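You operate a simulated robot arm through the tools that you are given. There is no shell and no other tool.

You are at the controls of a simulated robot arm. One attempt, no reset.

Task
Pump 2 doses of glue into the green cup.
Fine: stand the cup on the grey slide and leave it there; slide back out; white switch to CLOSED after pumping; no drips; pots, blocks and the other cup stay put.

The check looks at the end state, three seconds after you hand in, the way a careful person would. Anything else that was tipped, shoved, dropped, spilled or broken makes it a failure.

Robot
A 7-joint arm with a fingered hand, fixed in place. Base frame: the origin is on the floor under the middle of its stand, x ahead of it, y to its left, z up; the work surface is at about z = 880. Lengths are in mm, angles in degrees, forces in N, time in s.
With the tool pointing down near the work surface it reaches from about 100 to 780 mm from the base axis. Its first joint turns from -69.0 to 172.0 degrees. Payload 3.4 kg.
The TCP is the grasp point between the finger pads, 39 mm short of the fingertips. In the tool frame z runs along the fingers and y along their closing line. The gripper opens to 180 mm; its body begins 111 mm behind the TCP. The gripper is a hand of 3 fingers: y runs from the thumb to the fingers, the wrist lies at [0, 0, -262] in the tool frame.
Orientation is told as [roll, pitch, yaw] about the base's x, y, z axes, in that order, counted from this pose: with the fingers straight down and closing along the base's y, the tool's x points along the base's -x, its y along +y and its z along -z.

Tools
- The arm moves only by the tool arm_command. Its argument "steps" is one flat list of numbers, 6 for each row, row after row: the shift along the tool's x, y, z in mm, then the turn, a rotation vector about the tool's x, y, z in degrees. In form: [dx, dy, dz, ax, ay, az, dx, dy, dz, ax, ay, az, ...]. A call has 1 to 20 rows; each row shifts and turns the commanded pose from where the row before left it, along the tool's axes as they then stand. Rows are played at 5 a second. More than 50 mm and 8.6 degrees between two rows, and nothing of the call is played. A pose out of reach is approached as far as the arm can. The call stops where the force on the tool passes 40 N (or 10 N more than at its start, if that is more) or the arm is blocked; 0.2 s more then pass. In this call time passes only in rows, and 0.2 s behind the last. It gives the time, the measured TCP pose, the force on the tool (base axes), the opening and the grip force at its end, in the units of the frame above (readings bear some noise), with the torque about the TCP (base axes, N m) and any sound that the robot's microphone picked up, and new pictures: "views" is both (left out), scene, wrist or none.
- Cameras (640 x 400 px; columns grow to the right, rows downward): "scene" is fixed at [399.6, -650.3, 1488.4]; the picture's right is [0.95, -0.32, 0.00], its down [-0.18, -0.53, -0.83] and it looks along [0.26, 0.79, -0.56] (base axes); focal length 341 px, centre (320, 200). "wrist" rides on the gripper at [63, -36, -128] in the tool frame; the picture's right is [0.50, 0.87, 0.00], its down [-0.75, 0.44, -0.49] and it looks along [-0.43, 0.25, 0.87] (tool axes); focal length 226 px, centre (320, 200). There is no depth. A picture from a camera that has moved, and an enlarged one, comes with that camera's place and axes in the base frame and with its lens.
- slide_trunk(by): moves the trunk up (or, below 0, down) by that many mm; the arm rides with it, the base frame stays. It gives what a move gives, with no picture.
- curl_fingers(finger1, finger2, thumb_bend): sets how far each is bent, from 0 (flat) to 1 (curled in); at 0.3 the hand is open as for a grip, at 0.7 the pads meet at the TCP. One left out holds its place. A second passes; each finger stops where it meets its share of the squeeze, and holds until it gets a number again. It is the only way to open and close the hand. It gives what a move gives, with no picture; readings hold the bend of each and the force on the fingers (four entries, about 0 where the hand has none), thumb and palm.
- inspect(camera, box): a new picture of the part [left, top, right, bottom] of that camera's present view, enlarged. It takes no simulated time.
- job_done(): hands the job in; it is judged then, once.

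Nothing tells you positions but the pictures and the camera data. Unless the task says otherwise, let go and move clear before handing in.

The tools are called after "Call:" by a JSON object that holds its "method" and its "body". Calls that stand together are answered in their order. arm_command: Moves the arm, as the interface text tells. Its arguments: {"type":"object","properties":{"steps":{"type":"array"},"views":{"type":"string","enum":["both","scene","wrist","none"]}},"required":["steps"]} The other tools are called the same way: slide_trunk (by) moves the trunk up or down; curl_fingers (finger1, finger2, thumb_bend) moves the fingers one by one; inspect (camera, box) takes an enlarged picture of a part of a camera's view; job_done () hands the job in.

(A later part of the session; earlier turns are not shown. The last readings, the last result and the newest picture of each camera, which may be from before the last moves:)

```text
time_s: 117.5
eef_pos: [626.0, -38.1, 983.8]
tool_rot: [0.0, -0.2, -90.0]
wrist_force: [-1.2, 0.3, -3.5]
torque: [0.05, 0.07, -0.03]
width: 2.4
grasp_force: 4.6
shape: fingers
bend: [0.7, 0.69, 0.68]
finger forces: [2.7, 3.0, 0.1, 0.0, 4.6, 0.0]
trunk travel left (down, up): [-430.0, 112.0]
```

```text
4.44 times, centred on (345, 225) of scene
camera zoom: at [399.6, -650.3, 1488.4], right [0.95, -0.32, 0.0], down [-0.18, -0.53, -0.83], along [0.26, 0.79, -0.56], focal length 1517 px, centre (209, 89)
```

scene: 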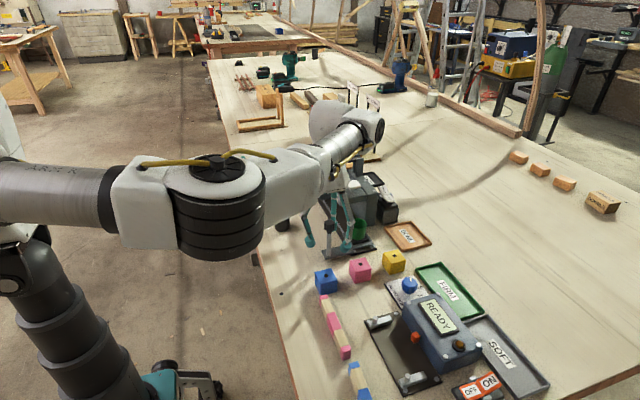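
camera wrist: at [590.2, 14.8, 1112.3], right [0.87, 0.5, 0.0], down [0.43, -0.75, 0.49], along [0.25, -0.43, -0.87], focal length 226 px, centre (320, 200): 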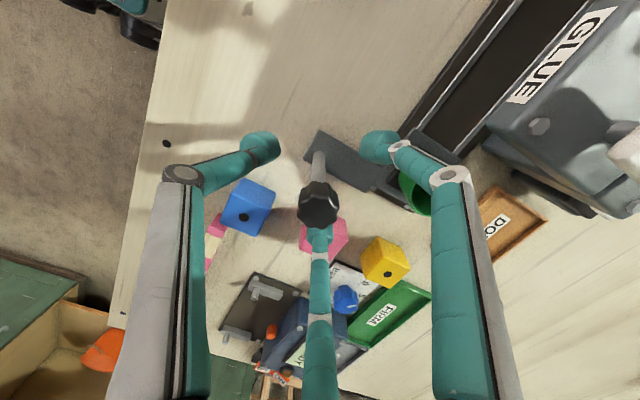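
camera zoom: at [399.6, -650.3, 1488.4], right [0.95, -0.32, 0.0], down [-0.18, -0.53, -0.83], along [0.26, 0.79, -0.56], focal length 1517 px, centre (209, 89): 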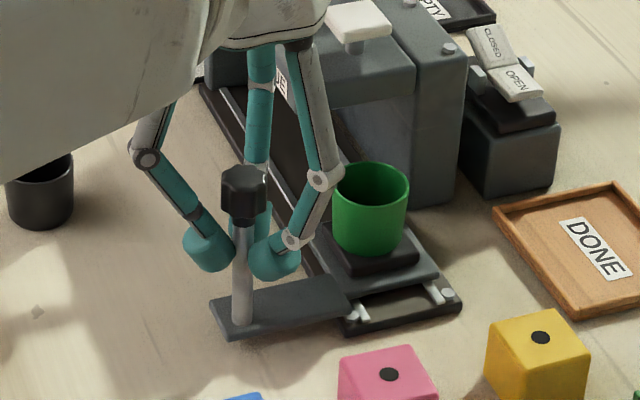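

The slide moves freely with the hand and the cup is riding steadily. I'll continue slowly.

Call:
{"method": "arm_command", "body": {"steps": [5, 0, 0, 0, 0, 0, 5, 0, 0, 0, 0, 0, 5, 0, 0, 0, 0, 0, 5, 0, 0, 0, 0, 0, 5, 0, 0, 0, 0, 0, 5, 0, 0, 0, 0, 0, 5, 0, 0, 0, 0, 0, 5, 0, 0, 0, 0, 0, 0, 0, 0, 0, 0, 0], "views": "both"}}

Call:
{"method": "inspect", "body": {"camera": "scene", "box": [300, 160, 390, 260]}}

```text
time_s: 119.5
eef_pos: [624.6, 2.0, 983.9]
tool_rot: [0.0, -0.2, -89.9]
wrist_force: [-1.0, 0.5, -2.8]
torque: [0.01, 0.01, -0.03]
width: 2.4
grasp_force: 4.7
shape: fingers
bend: [0.7, 0.69, 0.68]
finger forces: [2.9, 3.4, 0.1, 0.0, 4.3, 0.1]
trunk travel left (down, up): [-430.0, 112.0]
camera wrist: at [589.7, 65.2, 1112.2], right [0.87, 0.5, 0.0], down [0.44, -0.75, 0.49], along [0.25, -0.43, -0.87], focal length 226 px, centre (320, 200)
```

scene: 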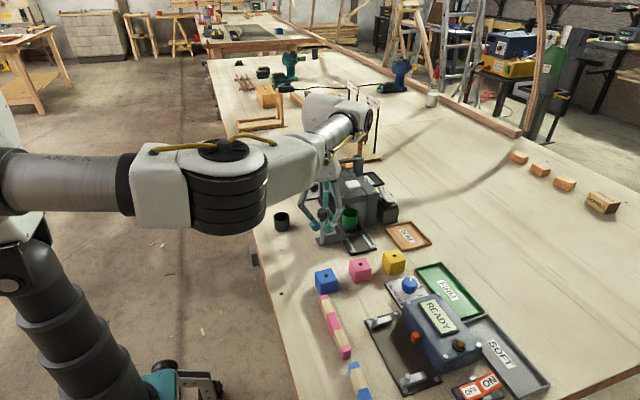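
wrist: 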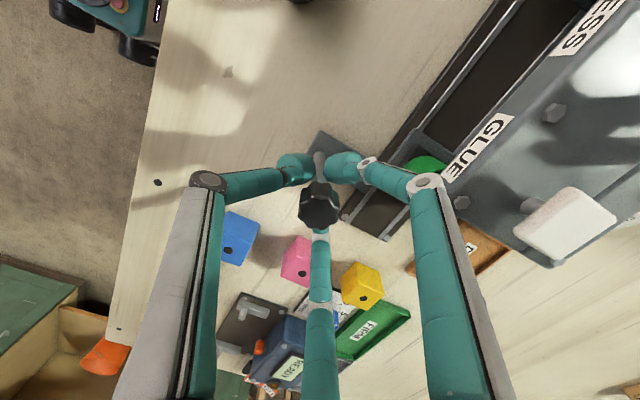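

```text
4.00 times, centred on (345, 210) of scene
camera zoom: at [399.6, -650.3, 1488.4], right [0.95, -0.32, 0.0], down [-0.18, -0.53, -0.83], along [0.26, 0.79, -0.56], focal length 1365 px, centre (220, 160)
```

zoom: 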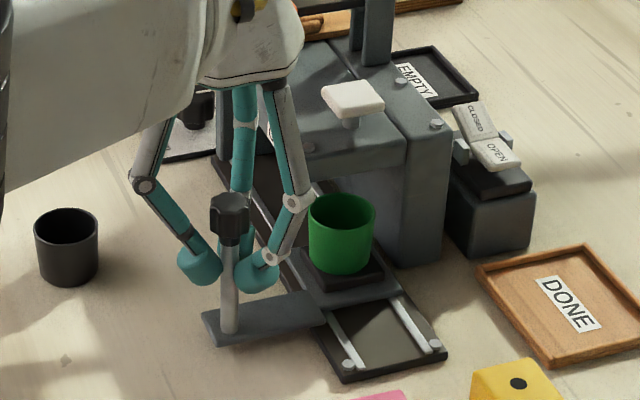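

Call:
{"method": "arm_command", "body": {"steps": [5, 0, 0, 0, 0, 0, 5, 0, 0, 0, 0, 0, 5, 0, 0, 0, 0, 0, 5, 0, 0, 0, 0, 0, 5, 0, 0, 0, 0, 0, 5, 0, 0, 0, 0, 0, 5, 0, 0, 0, 0, 0, 0, 0, 0, 0, 0, 0], "views": "both"}}

Call:
{"method": "inspect", "body": {"camera": "scene", "box": [300, 150, 390, 250]}}

```text
time_s: 121.3
eef_pos: [624.4, 36.2, 984.0]
tool_rot: [0.0, -0.1, -90.0]
wrist_force: [-1.6, 0.4, -2.7]
torque: [0.03, 0.05, 0.01]
width: 2.5
grasp_force: 5.7
shape: fingers
bend: [0.7, 0.69, 0.68]
finger forces: [2.9, 3.0, 0.1, 0.0, 4.8, 0.1]
trunk travel left (down, up): [-430.0, 112.0]
camera wrist: at [589.9, 99.6, 1112.3], right [0.87, 0.5, 0.0], down [0.44, -0.75, 0.49], along [0.25, -0.43, -0.87], focal length 226 px, centre (320, 200)
```

scene: 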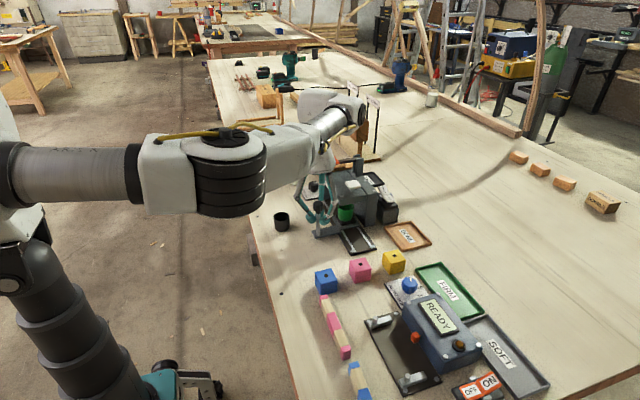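
wrist: 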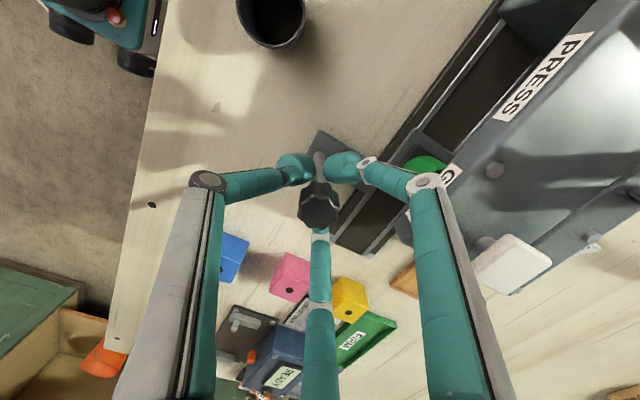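

```text
4.00 times, centred on (345, 200) of scene
camera zoom: at [399.6, -650.3, 1488.4], right [0.95, -0.32, 0.0], down [-0.18, -0.53, -0.83], along [0.26, 0.79, -0.56], focal length 1365 px, centre (220, 200)
```

zoom: 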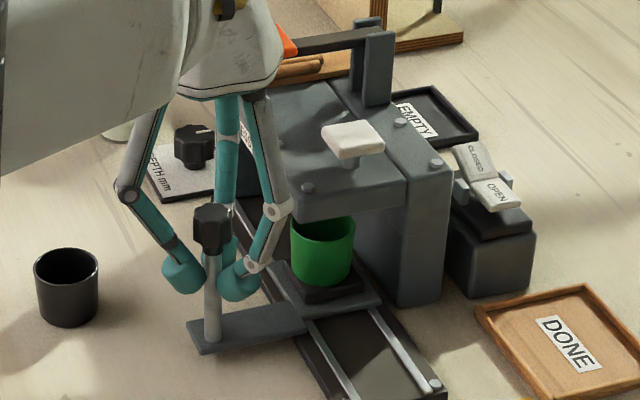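

The slide is now about 85 mm in, which puts the cup at y≈71. My nozzle estimate is y≈70–74. I'll release the post and lift clear.

Call:
{"method": "curl_fingers", "body": {"finger1": 0.62, "finger2": 0.62, "thumb_bend": 0.62}}

Call:
{"method": "curl_fingers", "body": {"finger1": 0.54, "finger2": 0.54, "thumb_bend": 0.54}}

Call:
{"method": "arm_command", "body": {"steps": [0, 0, -15, 0, 0, 0, 0, 0, -20, 0, 0, 0, 0, 0, -20, 0, 0, 0, 0, 0, -20, 0, 0, 0, 0, 0, -20, 0, 0, 0, 0, 0, -15, 0, 0, 0, 0, 0, 0, 0, 0, 0], "views": "both"}}

Call:
{"method": "inspect", "body": {"camera": "scene", "box": [300, 150, 420, 260]}}

```text
time_s: 122.3
eef_pos: [625.6, 35.8, 984.0]
tool_rot: [0.0, -0.1, -90.0]
wrist_force: [0.6, -0.1, 0.3]
torque: [0.02, 0.03, 0.0]
width: 25.5
grasp_force: 0.0
shape: fingers
bend: [0.62, 0.62, 0.62]
finger forces: [0.1, 0.0, 0.1, 0.0, 0.1, 0.0]
trunk travel left (down, up): [-430.0, 112.0]
```

```text
time_s: 123.3
eef_pos: [625.1, 35.3, 983.7]
tool_rot: [-0.1, -0.1, -90.0]
wrist_force: [-0.1, -0.3, -0.1]
torque: [0.04, 0.01, 0.0]
width: 56.5
grasp_force: 0.0
shape: fingers
bend: [0.54, 0.54, 0.54]
finger forces: [0.1, 0.0, 0.0, 0.0, 0.0, 0.0]
trunk travel left (down, up): [-430.0, 112.0]
```

```text
time_s: 125.0
eef_pos: [627.5, 37.2, 1094.7]
tool_rot: [0.0, -0.1, -90.0]
wrist_force: [-0.3, -0.1, -0.2]
torque: [0.03, 0.0, 0.01]
width: 56.4
grasp_force: 0.2
shape: fingers
bend: [0.54, 0.54, 0.54]
finger forces: [0.0, 0.0, 0.0, 0.0, 0.0, 0.1]
trunk travel left (down, up): [-430.0, 112.0]
camera wrist: at [590.5, 100.9, 1222.6], right [0.87, 0.5, 0.0], down [0.44, -0.75, 0.49], along [0.25, -0.43, -0.87], focal length 226 px, centre (320, 200)
```

scene: 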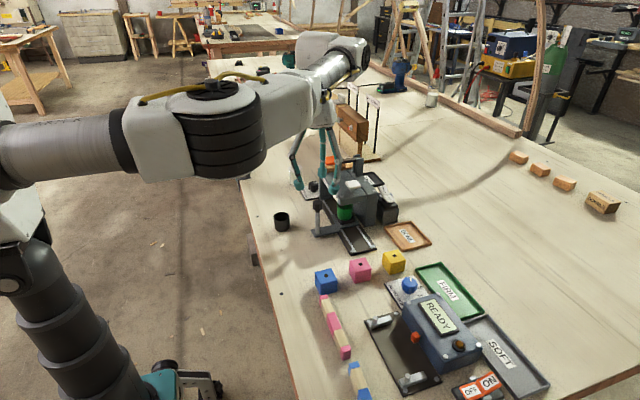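
wrist: 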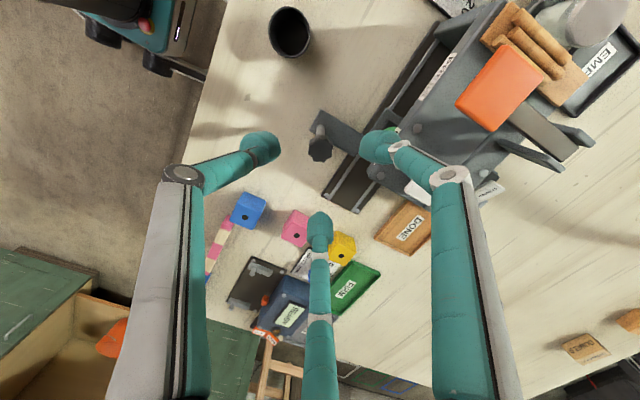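

```text
3.64 times, centred on (360, 205) of scene
camera zoom: at [399.6, -650.3, 1488.4], right [0.95, -0.32, 0.0], down [-0.18, -0.53, -0.83], along [0.26, 0.79, -0.56], focal length 1241 px, centre (174, 182)
```

zoom: 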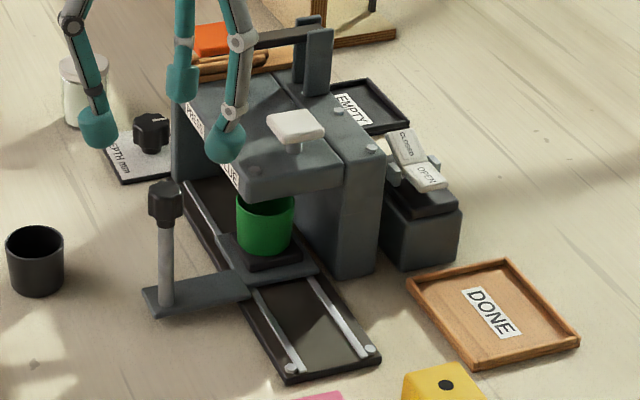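

The slide is in place with the cup under the pump head. Next I'll close the fingers into a probe and move over the white pump pad.

Call:
{"method": "curl_fingers", "body": {"finger1": 0.7, "finger2": 0.7, "thumb_bend": 0.7}}

Call:
{"method": "arm_command", "body": {"steps": [6.4, 22, 0, 0, 0, 0, 6.4, 22, 0, 0, 0, 0, 6.4, 22, 0, 0, 0, 0, 6.4, 22, 0, 0, 0, 0, 6.4, 22, 0, 0, 0, 0, 0, 0, 0, 0, 0, 0], "views": "both"}}

Call:
{"method": "inspect", "body": {"camera": "wrist", "box": [220, 60, 420, 240]}}

Call:
{"method": "inspect", "body": {"camera": "scene", "box": [310, 120, 420, 240]}}

```text
time_s: 126.0
eef_pos: [625.9, 37.5, 1093.4]
tool_rot: [-0.1, -0.1, -90.0]
wrist_force: [0.0, -0.3, -0.2]
torque: [-0.02, -0.02, 0.02]
width: 0.0
grasp_force: 0.1
shape: fingers
bend: [0.7, 0.7, 0.7]
finger forces: [0.0, 0.0, 0.1, 0.0, 0.1, 0.0]
trunk travel left (down, up): [-430.0, 112.0]
```

```text
time_s: 127.3
eef_pos: [720.3, 63.3, 1093.5]
tool_rot: [0.0, -0.1, -89.9]
wrist_force: [0.4, -0.4, -0.1]
torque: [0.0, -0.02, 0.01]
width: 0.0
grasp_force: 0.0
shape: fingers
bend: [0.7, 0.7, 0.7]
finger forces: [0.2, 0.0, 0.1, 0.0, 0.0, 0.0]
out of reach, approached as far as the arm can: row 5
trunk travel left (down, up): [-430.0, 112.0]
camera wrist: at [685.0, 126.7, 1221.6], right [0.87, 0.5, 0.0], down [0.44, -0.75, 0.49], along [0.25, -0.43, -0.87], focal length 226 px, centre (320, 200)
```

scene: 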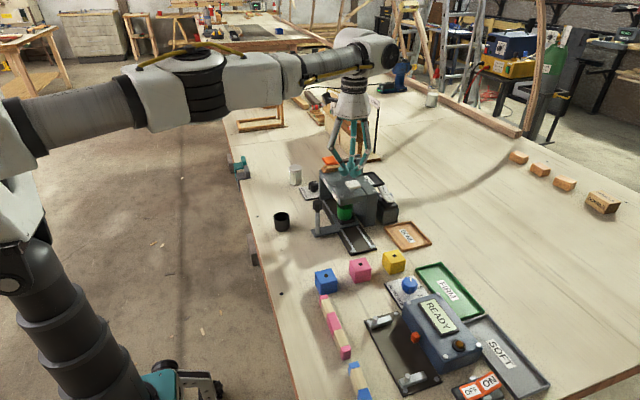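
wrist: 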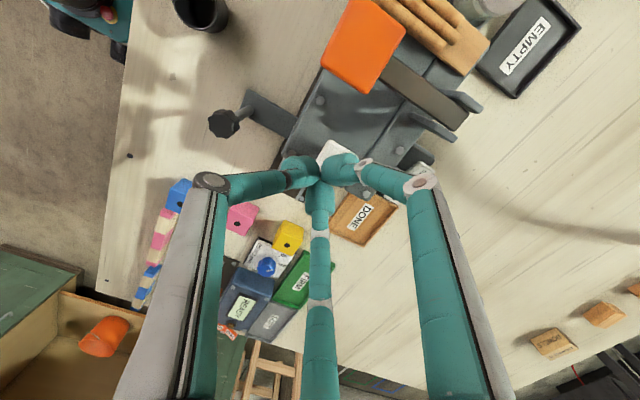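

```text
2.22 times, centred on (320, 150) of wrist
camera zoom: at [685.0, 126.7, 1221.6], right [0.87, 0.5, 0.0], down [0.44, -0.75, 0.49], along [0.25, -0.43, -0.87], focal length 502 px, centre (320, 311)
```

zoom: 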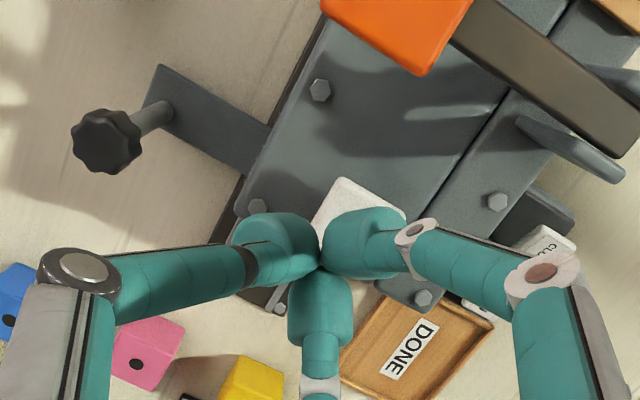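

```text
3.33 times, centred on (365, 180) of scene
camera zoom: at [399.6, -650.3, 1488.4], right [0.95, -0.32, 0.0], down [-0.18, -0.53, -0.83], along [0.26, 0.79, -0.56], focal length 1138 px, centre (170, 267)
```

zoom: 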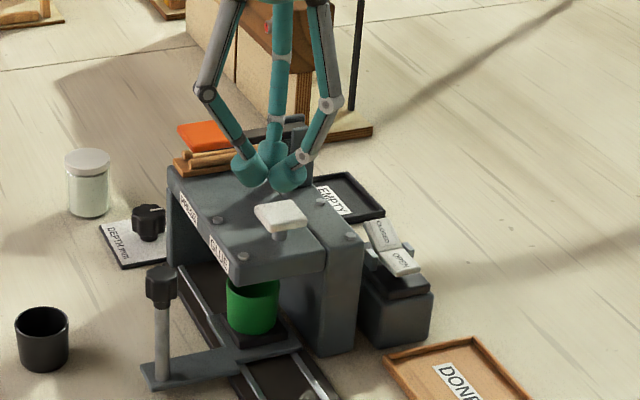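

The arm is close to full reach in this upright pose. I'll tilt the hand outward, which brings the wrist inward, before pressing the pad.

Call:
{"method": "arm_command", "body": {"steps": [0, 0, 0, -6, 0, 0, 0, 0, 0, -6, 0, 0, 0, 0, 0, -6, 0, 0, 0, 0, 0, -6, 0, 0, 0, 0, 0, 0, 0, 0], "views": "scene"}}

```text
time_s: 128.6
eef_pos: [717.5, 62.3, 1093.1]
tool_rot: [23.9, -0.2, -90.0]
wrist_force: [-0.6, 0.5, 1.1]
torque: [-0.02, 0.0, -0.02]
width: 0.0
grasp_force: 0.0
shape: fingers
bend: [0.7, 0.7, 0.7]
finger forces: [0.0, 0.0, 0.1, 0.0, 0.0, 0.0]
trunk travel left (down, up): [-430.0, 112.0]
```

scene: 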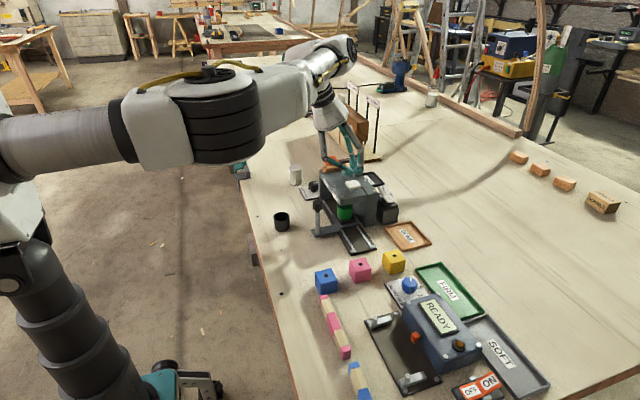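

Call:
{"method": "arm_command", "body": {"steps": [3.5, 8.2, 3.6, 0, 0, 0, 3.5, 8.2, 3.6, 0, 0, 0, 0, 0, 0, 0, 0, 0], "views": "both"}}

Call:
{"method": "inspect", "body": {"camera": "wrist", "box": [240, 80, 440, 240]}}

Call:
{"method": "inspect", "body": {"camera": "scene", "box": [310, 130, 410, 220]}}

```text
time_s: 129.3
eef_pos: [735.7, 69.6, 1094.3]
tool_rot: [24.1, -0.1, -90.0]
wrist_force: [0.4, 0.8, -0.1]
torque: [0.02, 0.01, 0.01]
width: 0.0
grasp_force: 0.0
shape: fingers
bend: [0.7, 0.7, 0.7]
finger forces: [0.0, 0.0, 0.0, 0.1, 0.0, 0.0]
trunk travel left (down, up): [-430.0, 112.0]
camera wrist: at [651.6, 133.3, 1196.7], right [0.79, 0.5, 0.35], down [0.2, -0.75, 0.63], along [0.58, -0.43, -0.69], focal length 226 px, centre (320, 200)
```

scene: 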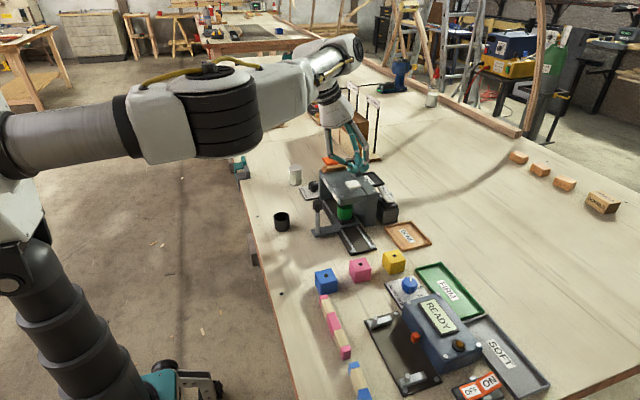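
wrist: 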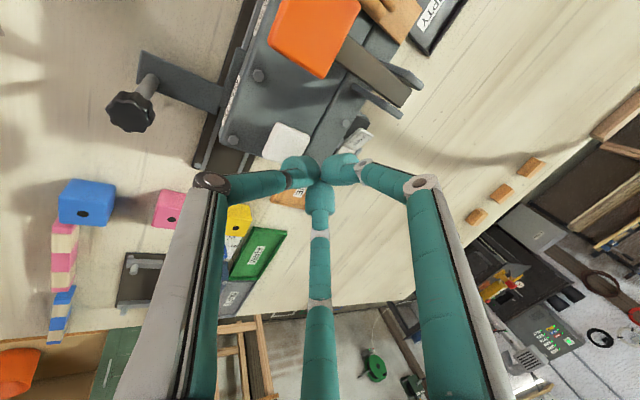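

```text
2.50 times, centred on (340, 160) of wrist
camera zoom: at [651.6, 133.3, 1196.7], right [0.79, 0.5, 0.35], down [0.2, -0.75, 0.63], along [0.58, -0.43, -0.69], focal length 565 px, centre (270, 300)
```

zoom: 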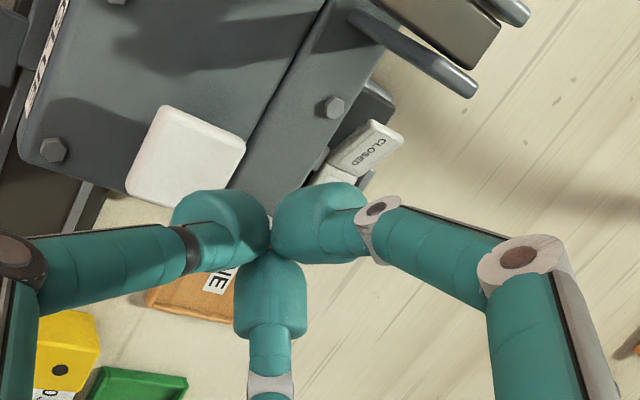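

```text
4.44 times, centred on (360, 175) of scene
camera zoom: at [399.6, -650.3, 1488.4], right [0.95, -0.32, 0.0], down [-0.18, -0.53, -0.83], along [0.26, 0.79, -0.56], focal length 1517 px, centre (142, 311)
```

zoom: 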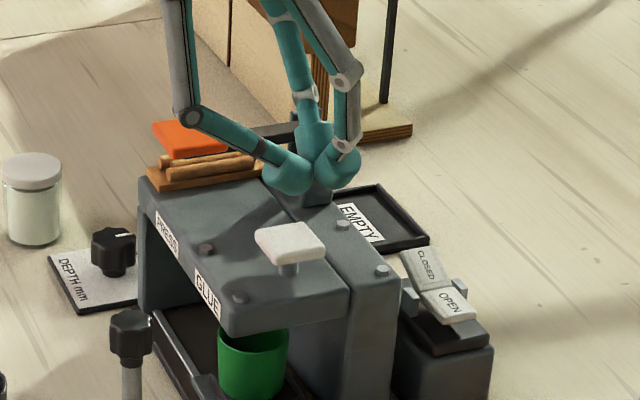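

The white pad is directly under the fingertips within about 1 mm. I'll lower close to it and then press gently.

Call:
{"method": "arm_command", "body": {"steps": [0, -4.88, 10.96, 0, 0, 0, 0, -4.88, 10.96, 0, 0, 0, 0, -3.25, 7.31, 0, 0, 0, 0, 0, 0, 0, 0, 0], "views": "scene"}}

Call:
{"method": "inspect", "body": {"camera": "scene", "box": [330, 140, 400, 210]}}

```text
time_s: 130.3
eef_pos: [735.9, 70.2, 1061.7]
tool_rot: [23.9, -0.2, -89.9]
wrist_force: [-1.0, 0.4, -0.1]
torque: [-0.01, 0.0, 0.02]
width: 0.1
grasp_force: 0.1
shape: fingers
bend: [0.7, 0.7, 0.7]
finger forces: [0.1, 0.0, 0.0, 0.0, 0.0, 0.0]
trunk travel left (down, up): [-430.0, 112.0]
```

scene: 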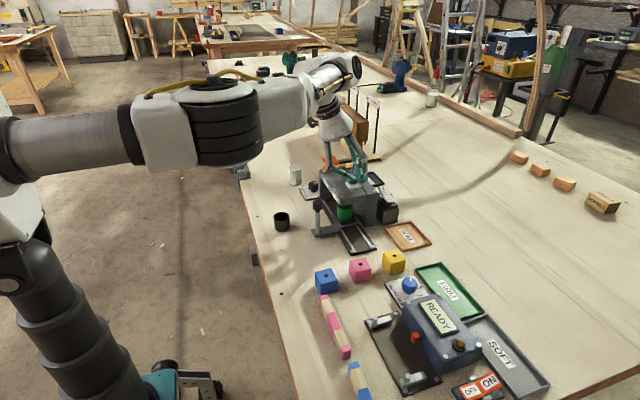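

```text
5.71 times, centred on (365, 175) of scene
camera zoom: at [399.6, -650.3, 1488.4], right [0.95, -0.32, 0.0], down [-0.18, -0.53, -0.83], along [0.26, 0.79, -0.56], focal length 1950 px, centre (63, 343)
```

zoom: 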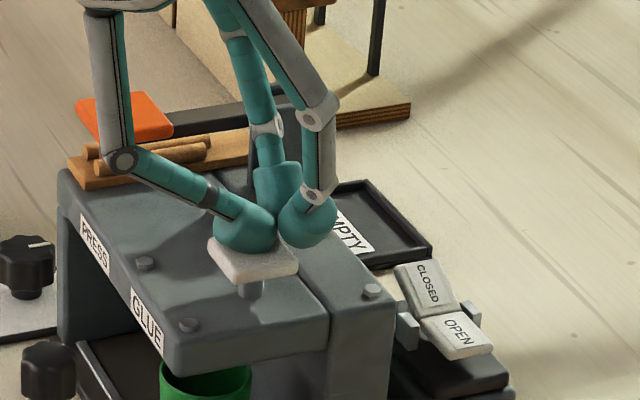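

Call:
{"method": "arm_command", "body": {"steps": [0, -1.63, 3.65, 0, 0, 0, 0, -1.22, 2.74, 0, 0, 0, 0, 0, 0, 0, 0, 0], "views": "none"}}

Call:
{"method": "arm_command", "body": {"steps": [0, -0.81, 1.83, 0, 0, 0, 0, 0, 0, 0, 0, 0], "views": "none"}}

Call:
{"method": "arm_command", "body": {"steps": [0, -0.81, 1.83, 0, 0, 0, 0, 0, 0, 0, 0, 0], "views": "none"}}

```text
time_s: 131.2
eef_pos: [735.9, 70.7, 1055.0]
tool_rot: [24.1, -0.1, -90.1]
wrist_force: [-1.2, 0.3, 0.6]
torque: [0.0, 0.02, 0.01]
width: 0.0
grasp_force: 0.8
shape: fingers
bend: [0.7, 0.7, 0.7]
finger forces: [0.0, 0.0, 0.1, 0.0, 1.6, 0.0]
trunk travel left (down, up): [-430.0, 112.0]
```

```text
time_s: 131.8
eef_pos: [736.2, 69.8, 1051.4]
tool_rot: [24.0, 0.0, -90.0]
wrist_force: [0.6, -0.2, 0.8]
torque: [0.0, -0.05, 0.0]
width: 0.2
grasp_force: 0.7
shape: fingers
bend: [0.7, 0.7, 0.7]
finger forces: [0.0, 0.1, 0.0, 0.0, 2.0, 0.0]
trunk travel left (down, up): [-430.0, 112.0]
```

```text
time_s: 132.3
eef_pos: [735.2, 71.7, 1050.7]
tool_rot: [24.0, -0.2, -90.1]
wrist_force: [-0.3, 0.5, 1.5]
torque: [0.0, -0.01, 0.0]
width: 0.1
grasp_force: 1.2
shape: fingers
bend: [0.7, 0.7, 0.7]
finger forces: [0.1, 0.0, 0.0, 0.1, 2.2, 0.0]
trunk travel left (down, up): [-430.0, 112.0]
heard: click
```

I heard a click after about 5 mm of travel at a light force. I'll look at the pad before going further.

Call:
{"method": "inspect", "body": {"camera": "scene", "box": [330, 150, 390, 220]}}

Call:
{"method": "inspect", "body": {"camera": "scene", "box": [325, 190, 365, 230]}}

```text
5.71 times, centred on (360, 185) of scene
camera zoom: at [399.6, -650.3, 1488.4], right [0.95, -0.32, 0.0], down [-0.18, -0.53, -0.83], along [0.26, 0.79, -0.56], focal length 1950 px, centre (91, 286)
```

zoom: 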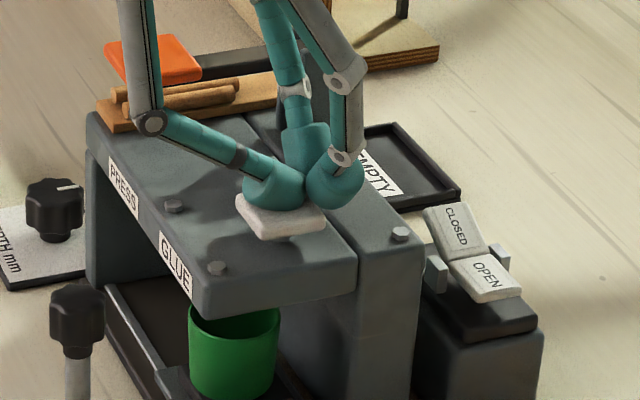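

```text
10.00 times, centred on (345, 210) of scene
camera zoom: at [399.6, -650.3, 1488.4], right [0.95, -0.32, 0.0], down [-0.18, -0.53, -0.83], along [0.26, 0.79, -0.56], focal length 3412 px, centre (70, 100)
```

zoom: 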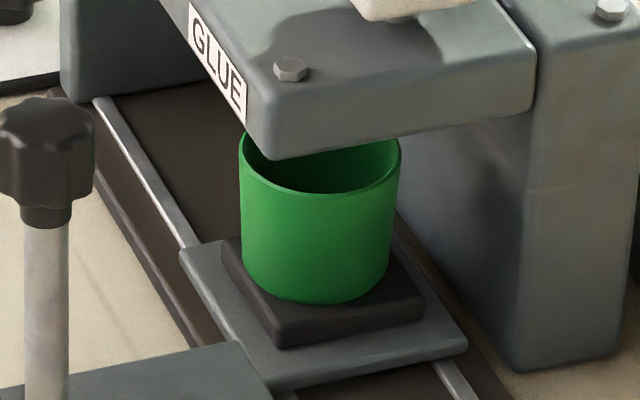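

Call:
{"method": "arm_command", "body": {"steps": [0, -0.61, 1.37, 0, 0, 0, 0, 0, 0, 0, 0, 0], "views": "none"}}

```text
time_s: 132.9
eef_pos: [737.0, 70.5, 1050.1]
tool_rot: [24.0, -0.1, -90.0]
wrist_force: [-0.1, -0.4, 1.4]
torque: [0.03, -0.03, -0.01]
width: 0.0
grasp_force: 1.2
shape: fingers
bend: [0.7, 0.7, 0.7]
finger forces: [0.0, 0.0, 0.0, 0.0, 2.6, 0.0]
trunk travel left (down, up): [-430.0, 112.0]
```

Call:
{"method": "arm_command", "body": {"steps": [0, 1.63, -3.65, 0, 0, 0, 0, 2.44, -5.48, 0, 0, 0, 0, 3.25, -7.31, 0, 0, 0, 0, 0, 0, 0, 0, 0, 0, 0, 0, 0, 0, 0], "views": "scene"}}

Call:
{"method": "inspect", "body": {"camera": "scene", "box": [330, 150, 390, 220]}}

```text
time_s: 134.2
eef_pos: [736.3, 68.7, 1067.0]
tool_rot: [24.0, 0.0, -90.0]
wrist_force: [-0.9, 0.2, 0.5]
torque: [-0.01, -0.05, -0.01]
width: 0.1
grasp_force: 0.0
shape: fingers
bend: [0.7, 0.7, 0.7]
finger forces: [0.0, 0.0, 0.0, 0.0, 0.1, 0.1]
trunk travel left (down, up): [-430.0, 112.0]
```

scene: 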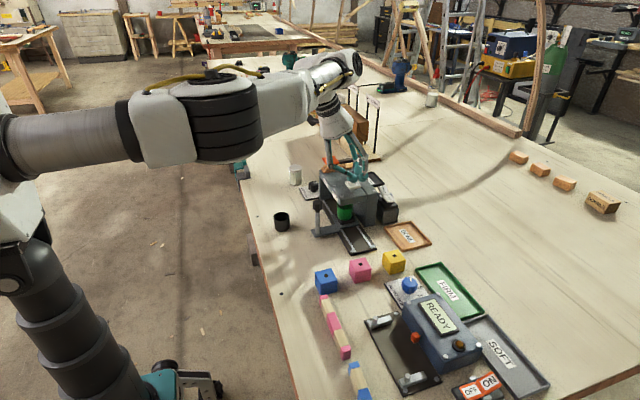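

```text
5.71 times, centred on (360, 185) of scene
camera zoom: at [399.6, -650.3, 1488.4], right [0.95, -0.32, 0.0], down [-0.18, -0.53, -0.83], along [0.26, 0.79, -0.56], focal length 1950 px, centre (91, 286)
```

zoom: 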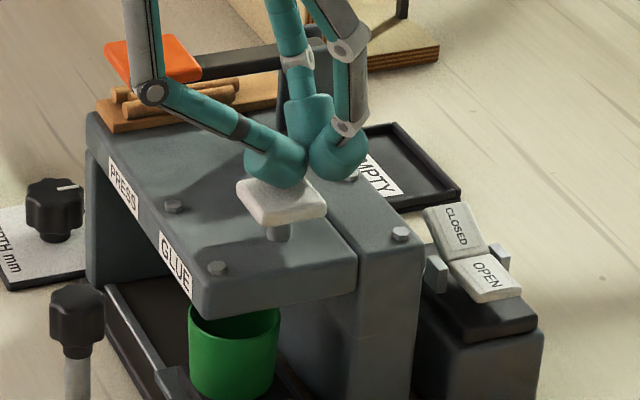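

Call:
{"method": "inspect", "body": {"camera": "scene", "box": [332, 195, 362, 225]}}

Call:
{"method": "inspect", "body": {"camera": "wrist", "box": [200, 60, 330, 180]}}

```text
13.33 times, centred on (347, 210) of scene
camera zoom: at [399.6, -650.3, 1488.4], right [0.95, -0.32, 0.0], down [-0.18, -0.53, -0.83], along [0.26, 0.79, -0.56], focal length 4550 px, centre (-40, 67)
```

zoom: 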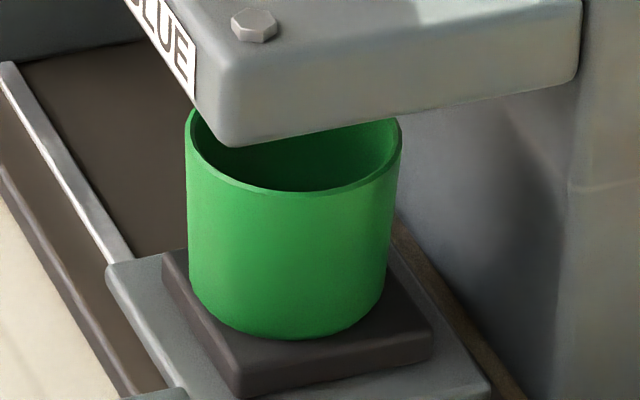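

```text
3.33 times, centred on (265, 120) of wrist
camera zoom: at [651.4, 132.8, 1169.5], right [0.79, 0.5, 0.35], down [0.2, -0.75, 0.63], along [0.58, -0.43, -0.69], focal length 754 px, centre (503, 467)
```

zoom: 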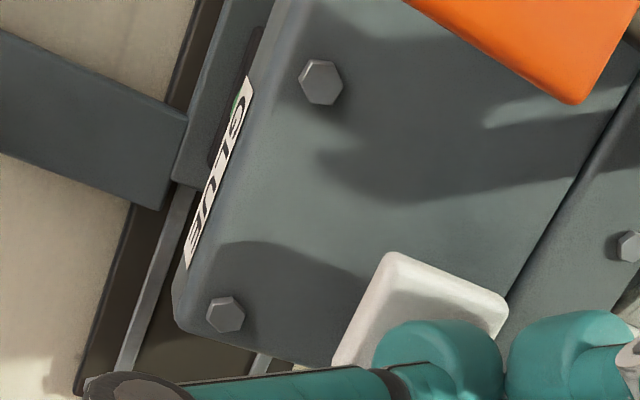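

The pad has returned to its full height. Now the second press.

Call:
{"method": "arm_command", "body": {"steps": [0, -2.44, 5.48, 0, 0, 0, 0, -2.44, 5.48, 0, 0, 0, 0, -0.81, 1.83, 0, 0, 0, 0, -0.81, 1.83, 0, 0, 0, 0, 0, 0, 0, 0, 0], "views": "none"}}

```text
time_s: 135.3
eef_pos: [737.2, 69.5, 1051.6]
tool_rot: [23.9, -0.1, -90.0]
wrist_force: [0.7, -0.7, 1.7]
torque: [0.03, -0.01, 0.02]
width: 0.2
grasp_force: 0.8
shape: fingers
bend: [0.7, 0.7, 0.7]
finger forces: [0.0, 0.0, 0.2, 0.1, 2.3, 0.1]
trunk travel left (down, up): [-430.0, 112.0]
heard: click
```

A second click. I'll press a touch deeper as before, then release.

Call:
{"method": "arm_command", "body": {"steps": [0, -0.61, 1.37, 0, 0, 0, 0, 0, 0, 0, 0, 0], "views": "none"}}

Call:
{"method": "arm_command", "body": {"steps": [0, 1.63, -3.65, 0, 0, 0, 0, 2.44, -5.48, 0, 0, 0, 0, 4.07, -9.13, 0, 0, 0, 0, 4.88, -10.96, 0, 0, 0, 0, 4.88, -10.96, 0, 0, 0, 0, 0, 0, 0, 0, 0], "views": "both"}}

Call:
{"method": "inspect", "body": {"camera": "scene", "box": [320, 150, 420, 240]}}

```text
time_s: 135.9
eef_pos: [735.4, 68.3, 1048.2]
tool_rot: [24.0, -0.2, -90.0]
wrist_force: [0.4, -0.1, 2.2]
torque: [0.02, -0.08, 0.02]
width: 0.1
grasp_force: 0.7
shape: fingers
bend: [0.7, 0.7, 0.7]
finger forces: [0.1, 0.1, 0.0, 0.0, 2.6, 0.1]
trunk travel left (down, up): [-430.0, 112.0]
```

```text
time_s: 137.3
eef_pos: [735.5, 71.4, 1093.5]
tool_rot: [24.0, -0.1, -90.0]
wrist_force: [0.4, 0.5, 0.9]
torque: [0.0, -0.02, 0.0]
width: 0.0
grasp_force: 0.0
shape: fingers
bend: [0.7, 0.7, 0.7]
finger forces: [0.1, 0.1, 0.2, 0.1, 0.0, 0.1]
trunk travel left (down, up): [-430.0, 112.0]
camera wrist: at [651.5, 134.6, 1196.8], right [0.79, 0.5, 0.35], down [0.2, -0.75, 0.63], along [0.58, -0.43, -0.69], focal length 226 px, centre (320, 200)
```

scene: 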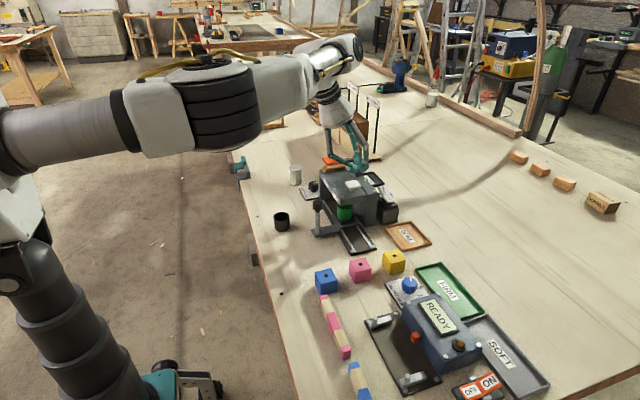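
wrist: 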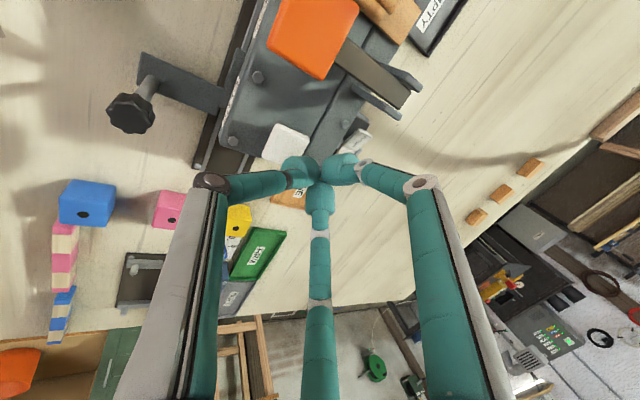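

```text
4.44 times, centred on (370, 195) of scene
camera zoom: at [399.6, -650.3, 1488.4], right [0.95, -0.32, 0.0], down [-0.18, -0.53, -0.83], along [0.26, 0.79, -0.56], focal length 1517 px, centre (98, 222)
```

zoom: 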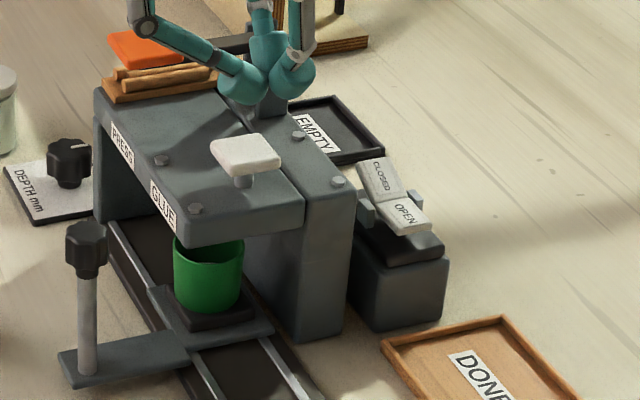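

Two clicks for two doses, and the pad is back up. Next is the switch, so I'll measure its CLOSED end precisely.

Call:
{"method": "inspect", "body": {"camera": "wrist", "box": [310, 90, 410, 170]}}

Call:
{"method": "inspect", "body": {"camera": "scene", "box": [370, 180, 405, 210]}}

```text
5.00 times, centred on (360, 130) of wrist
camera zoom: at [651.5, 134.6, 1196.8], right [0.79, 0.5, 0.35], down [0.2, -0.75, 0.63], along [0.58, -0.43, -0.69], focal length 1130 px, centre (120, 550)
```

zoom: 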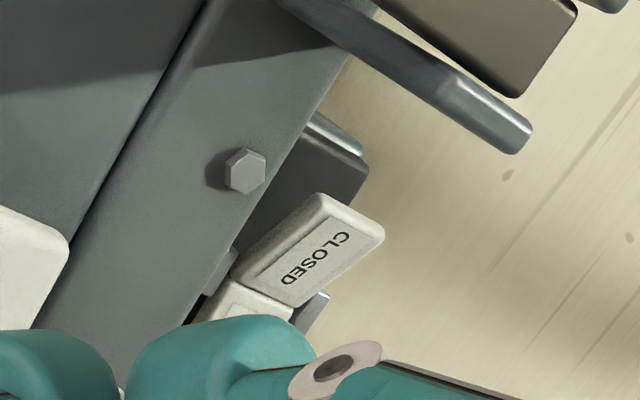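

```text
13.33 times, centred on (388, 195) of scene
camera zoom: at [399.6, -650.3, 1488.4], right [0.95, -0.32, 0.0], down [-0.18, -0.53, -0.83], along [0.26, 0.79, -0.56], focal length 4550 px, centre (-580, 267)
```

zoom: 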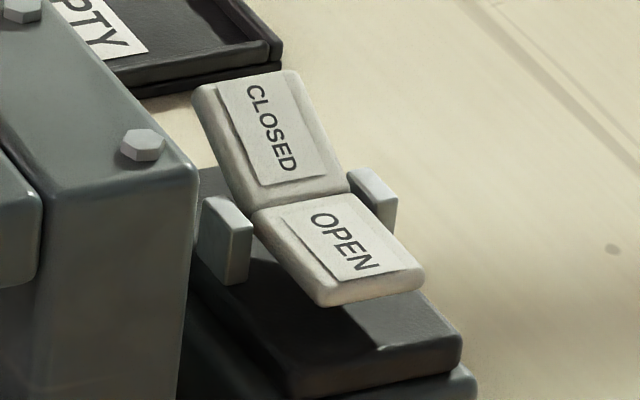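

The CLOSED end is near (848,95) and raised, just behind the column, with the lever posts nearby. To press it cleanly I want one finger as a poker and the other two curled away. I'll test which finger is which, here in free space.

Call:
{"method": "curl_fingers", "body": {"finger1": 1.0}}

Call:
{"method": "curl_fingers", "body": {"thumb_bend": 1.0}}

Call:
{"method": "arm_command", "body": {"steps": [0, 0, 0, 0, 0, 0], "views": "both"}}

Call:
{"method": "inspect", "body": {"camera": "scene", "box": [310, 90, 410, 190]}}

```text
time_s: 138.3
eef_pos: [734.8, 70.7, 1093.7]
tool_rot: [24.0, -0.2, -89.9]
wrist_force: [0.7, 0.6, -0.5]
torque: [-0.01, 0.01, -0.01]
width: 72.4
grasp_force: 0.0
shape: fingers
bend: [1.0, 0.7, 0.7]
finger forces: [0.0, 0.0, 0.0, 0.0, 0.1, 0.1]
trunk travel left (down, up): [-430.0, 112.0]
```

```text
time_s: 139.3
eef_pos: [736.3, 71.0, 1093.9]
tool_rot: [24.0, -0.1, -90.2]
wrist_force: [-0.8, 0.7, 0.0]
torque: [-0.02, -0.01, 0.02]
width: 71.7
grasp_force: 0.1
shape: fingers
bend: [1.0, 0.7, 0.94]
finger forces: [0.0, 0.0, 0.0, 0.0, 0.1, 0.0]
trunk travel left (down, up): [-430.0, 112.0]
```

```text
time_s: 139.8
eef_pos: [734.8, 71.7, 1093.8]
tool_rot: [24.0, -0.1, -90.0]
wrist_force: [0.0, -0.1, -0.5]
torque: [0.03, -0.01, 0.01]
width: 72.1
grasp_force: 0.1
shape: fingers
bend: [1.0, 0.7, 0.94]
finger forces: [0.1, 0.0, 0.0, 0.1, 0.0, 0.1]
trunk travel left (down, up): [-430.0, 112.0]
camera wrist: at [651.3, 134.6, 1196.6], right [0.79, 0.5, 0.35], down [0.2, -0.75, 0.63], along [0.58, -0.43, -0.69], focal length 226 px, centre (320, 200)
```

scene: 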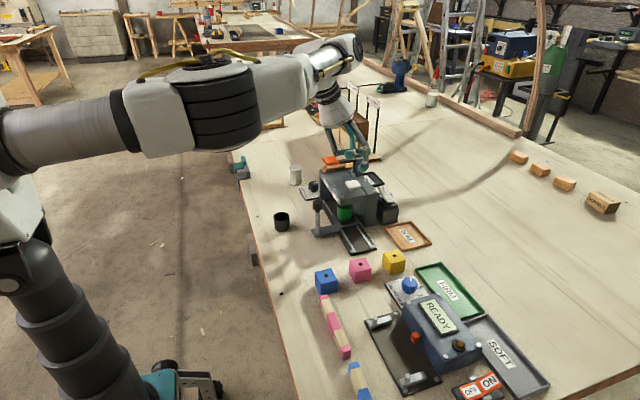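
wrist: 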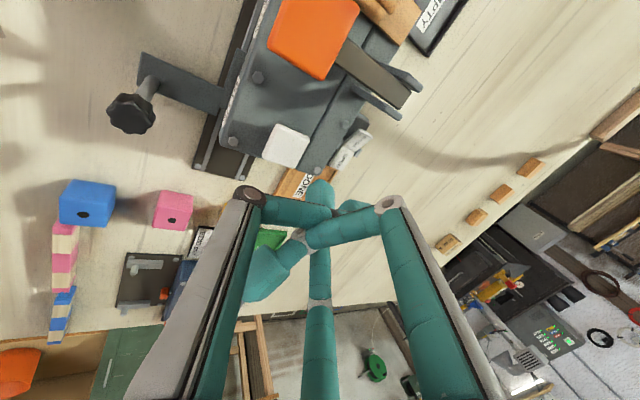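

```text
4.00 times, centred on (360, 140) of scene
camera zoom: at [399.6, -650.3, 1488.4], right [0.95, -0.32, 0.0], down [-0.18, -0.53, -0.83], along [0.26, 0.79, -0.56], focal length 1365 px, centre (160, 440)
```

zoom: 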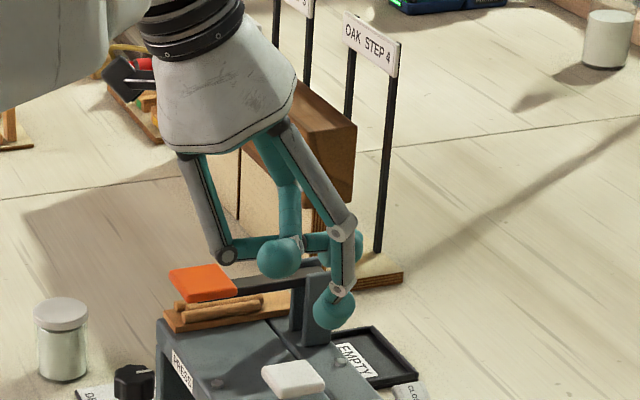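

Finger2 (currently toward −60°) works as the poker with the other two curled. I'll raise a little and rotate the hand so finger2 is on the outer side, then look at the switch from there.

Call:
{"method": "arm_command", "body": {"steps": [0, 5.1, -11.4, 0, 0, 0, 0, 5.1, -11.4, 0, 0, 0, 0, 0, 0, 0, 0, -7.5, 0, 0, 0, 0, 0, -7.5, 0, 0, 0, 0, 0, -7.5, 0, 0, 0, 0, 0, -7.5, 0, 0, 0, 0, 0, -7.5, 0, 0, 0, 0, 0, -7.5, 0, 0, 0, 0, 0, -7.5, 0, 0, 0, 0, 0, -7.5, 0, 0, 0, 0, 0, 0], "views": "both"}}

Call:
{"method": "curl_fingers", "body": {"finger2": 0.8}}

Call:
{"method": "inspect", "body": {"camera": "wrist", "box": [160, 40, 480, 280]}}

Call:
{"method": "inspect", "body": {"camera": "scene", "box": [310, 90, 410, 200]}}

```text
time_s: 142.2
eef_pos: [736.3, 69.5, 1119.3]
tool_rot: [18.4, -15.6, -51.3]
wrist_force: [-0.1, 0.2, -1.0]
torque: [-0.01, 0.01, 0.02]
width: 72.1
grasp_force: 0.1
shape: fingers
bend: [1.0, 0.7, 0.94]
finger forces: [0.0, 0.1, 0.0, 0.0, 0.0, 0.0]
out of reach, approached as far as the arm can: row 8, 9, 10
trunk travel left (down, up): [-430.0, 112.0]
camera wrist: at [622.3, 93.6, 1207.7], right [0.29, 0.95, 0.13], down [0.55, -0.28, 0.79], along [0.78, -0.16, -0.61], focal length 226 px, centre (320, 200)
```

scene: 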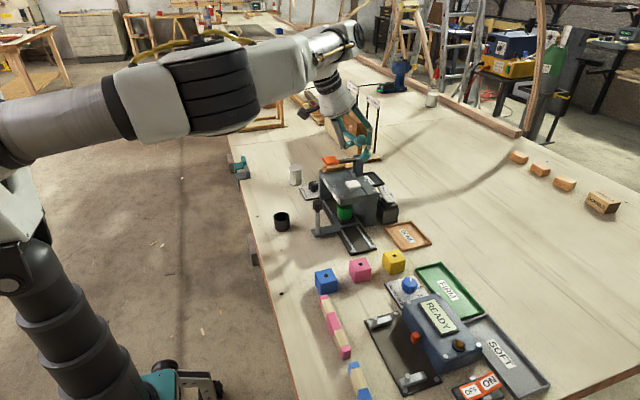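
wrist: 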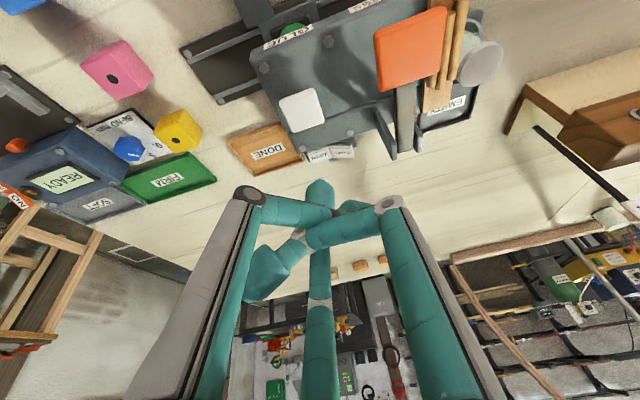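

```text
time_s: 143.2
eef_pos: [735.5, 69.3, 1119.3]
tool_rot: [18.4, -15.6, -51.4]
wrist_force: [-0.9, -0.1, 0.0]
torque: [0.02, 0.02, 0.01]
width: 71.8
grasp_force: 0.1
shape: fingers
bend: [1.0, 0.8, 0.94]
finger forces: [0.0, 0.0, 0.1, 0.0, 0.0, 0.1]
trunk travel left (down, up): [-430.0, 112.0]
```

```text
1.67 times, centred on (320, 160) of wrist
camera zoom: at [622.3, 93.6, 1207.7], right [0.29, 0.95, 0.13], down [0.55, -0.28, 0.79], along [0.78, -0.16, -0.61], focal length 377 px, centre (320, 267)
```

zoom: 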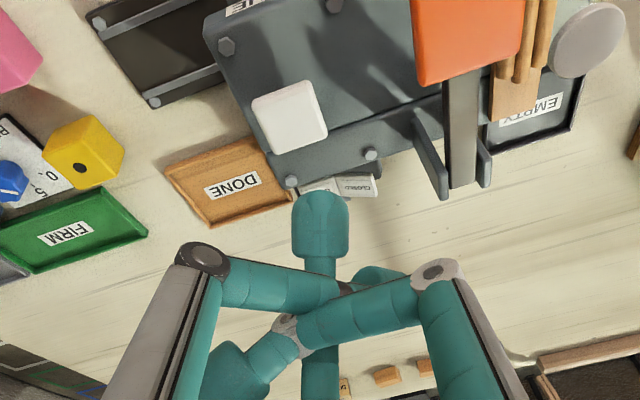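

```text
3.64 times, centred on (360, 145) of scene
camera zoom: at [399.6, -650.3, 1488.4], right [0.95, -0.32, 0.0], down [-0.18, -0.53, -0.83], along [0.26, 0.79, -0.56], focal length 1241 px, centre (174, 400)
```

zoom: 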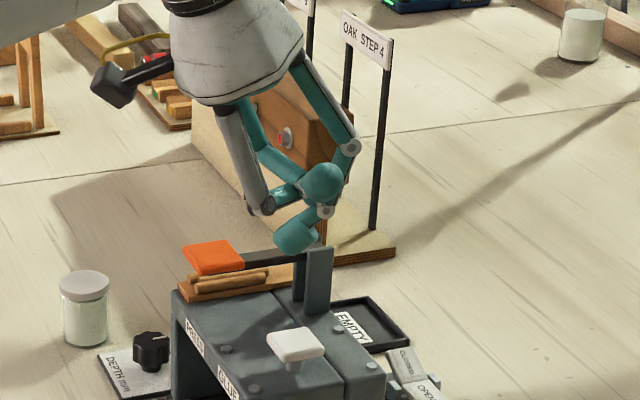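

The hand roll hit a limit in that direction, so I'll use finger1 as the poker and rotate the other way. First I'll reconfigure the fingers.

Call:
{"method": "curl_fingers", "body": {"finger1": 0.7, "finger2": 0.7, "thumb_bend": 0.7}}

Call:
{"method": "curl_fingers", "body": {"finger2": 1.0}}

Call:
{"method": "curl_fingers", "body": {"thumb_bend": 1.0}}

Call:
{"method": "arm_command", "body": {"steps": [0, 0, 0, 0, 0, 7.8, 0, 0, 0, 0, 0, 7.8, 0, 0, 0, 0, 0, 7.8, 0, 0, 0, 0, 0, 7.8, 0, 0, 0, 0, 0, 7.8, 0, 0, 0, 0, 0, 7.8, 0, 0, 0, 0, 0, 7.8, 0, 0, 0, 0, 0, 7.8, 0, 0, 0, 0, 0, 7.8, 0, 0, 0, 0, 0, 7.8, 0, 0, 0, 0, 0, 7.8, 0, 0, 0, 0, 0, 7.8, 0, 0, 0, 0, 0, 7.8, 0, 0, 0, 0, 0, 0], "views": "both"}}

Call:
{"method": "inspect", "body": {"camera": "scene", "box": [310, 90, 410, 200]}}

```text
time_s: 144.2
eef_pos: [736.2, 69.5, 1118.6]
tool_rot: [18.4, -15.6, -51.4]
wrist_force: [-0.5, -0.6, -0.1]
torque: [0.0, 0.03, -0.01]
width: 0.0
grasp_force: 0.1
shape: fingers
bend: [0.7, 0.7, 0.7]
finger forces: [0.1, 0.0, 0.0, 0.0, 0.0, 0.1]
trunk travel left (down, up): [-430.0, 112.0]
```

```text
time_s: 145.2
eef_pos: [735.9, 68.4, 1117.9]
tool_rot: [18.4, -15.7, -51.4]
wrist_force: [0.0, -0.3, 0.4]
torque: [0.02, 0.01, 0.0]
width: 0.1
grasp_force: 0.1
shape: fingers
bend: [0.7, 1.0, 0.7]
finger forces: [0.0, 0.1, 0.0, 0.0, 0.0, 0.0]
trunk travel left (down, up): [-430.0, 112.0]
```

```text
time_s: 146.2
eef_pos: [735.5, 69.8, 1119.4]
tool_rot: [18.4, -15.6, -51.3]
wrist_force: [0.5, -0.2, 0.6]
torque: [0.0, 0.01, -0.03]
width: 34.9
grasp_force: 0.0
shape: fingers
bend: [0.7, 1.0, 0.94]
finger forces: [0.0, 0.0, 0.0, 0.1, 0.1, 0.0]
trunk travel left (down, up): [-430.0, 112.0]
```

```text
time_s: 149.2
eef_pos: [735.6, 69.8, 1118.1]
tool_rot: [12.5, 20.5, -147.9]
wrist_force: [-0.2, -0.7, -0.5]
torque: [0.0, -0.02, -0.01]
width: 34.8
grasp_force: 0.0
shape: fingers
bend: [0.7, 1.0, 0.94]
finger forces: [0.1, 0.0, 0.0, 0.0, 0.1, 0.0]
trunk travel left (down, up): [-430.0, 112.0]
camera wrist: at [717.8, 133.7, 1250.1], right [0.79, -0.5, 0.35], down [-0.6, -0.75, 0.27], along [0.13, -0.43, -0.9], focal length 226 px, centre (320, 200)
```

scene: 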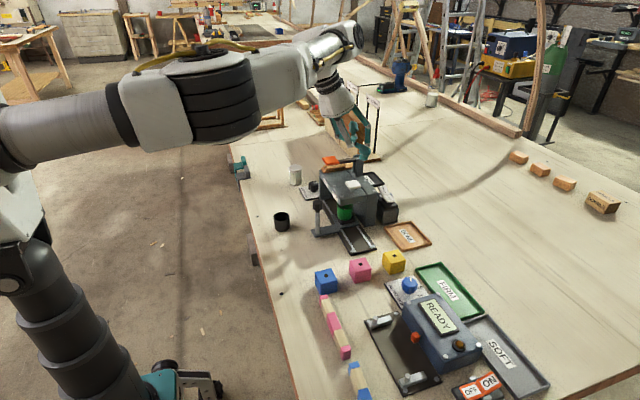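
wrist: 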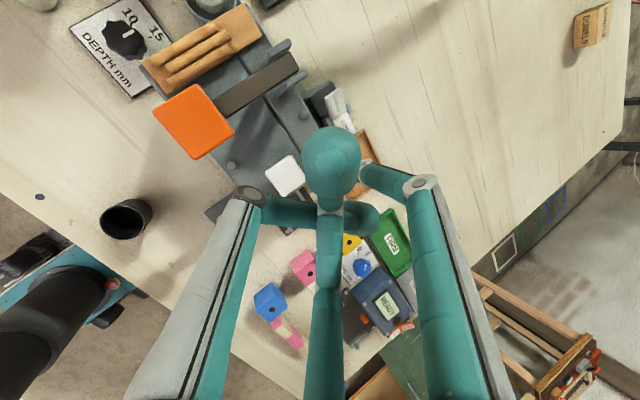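

```text
3.64 times, centred on (360, 145) of scene
camera zoom: at [399.6, -650.3, 1488.4], right [0.95, -0.32, 0.0], down [-0.18, -0.53, -0.83], along [0.26, 0.79, -0.56], focal length 1241 px, centre (174, 400)
```

zoom: 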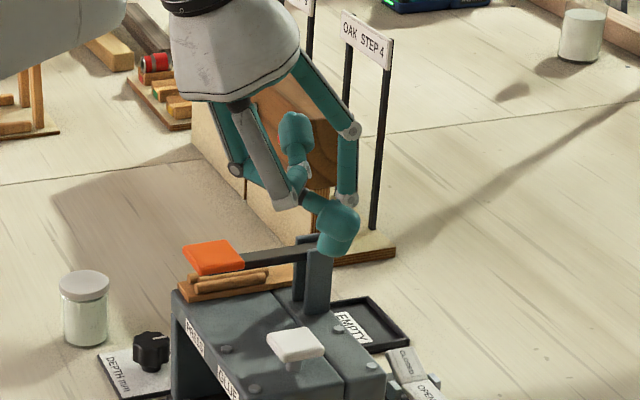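

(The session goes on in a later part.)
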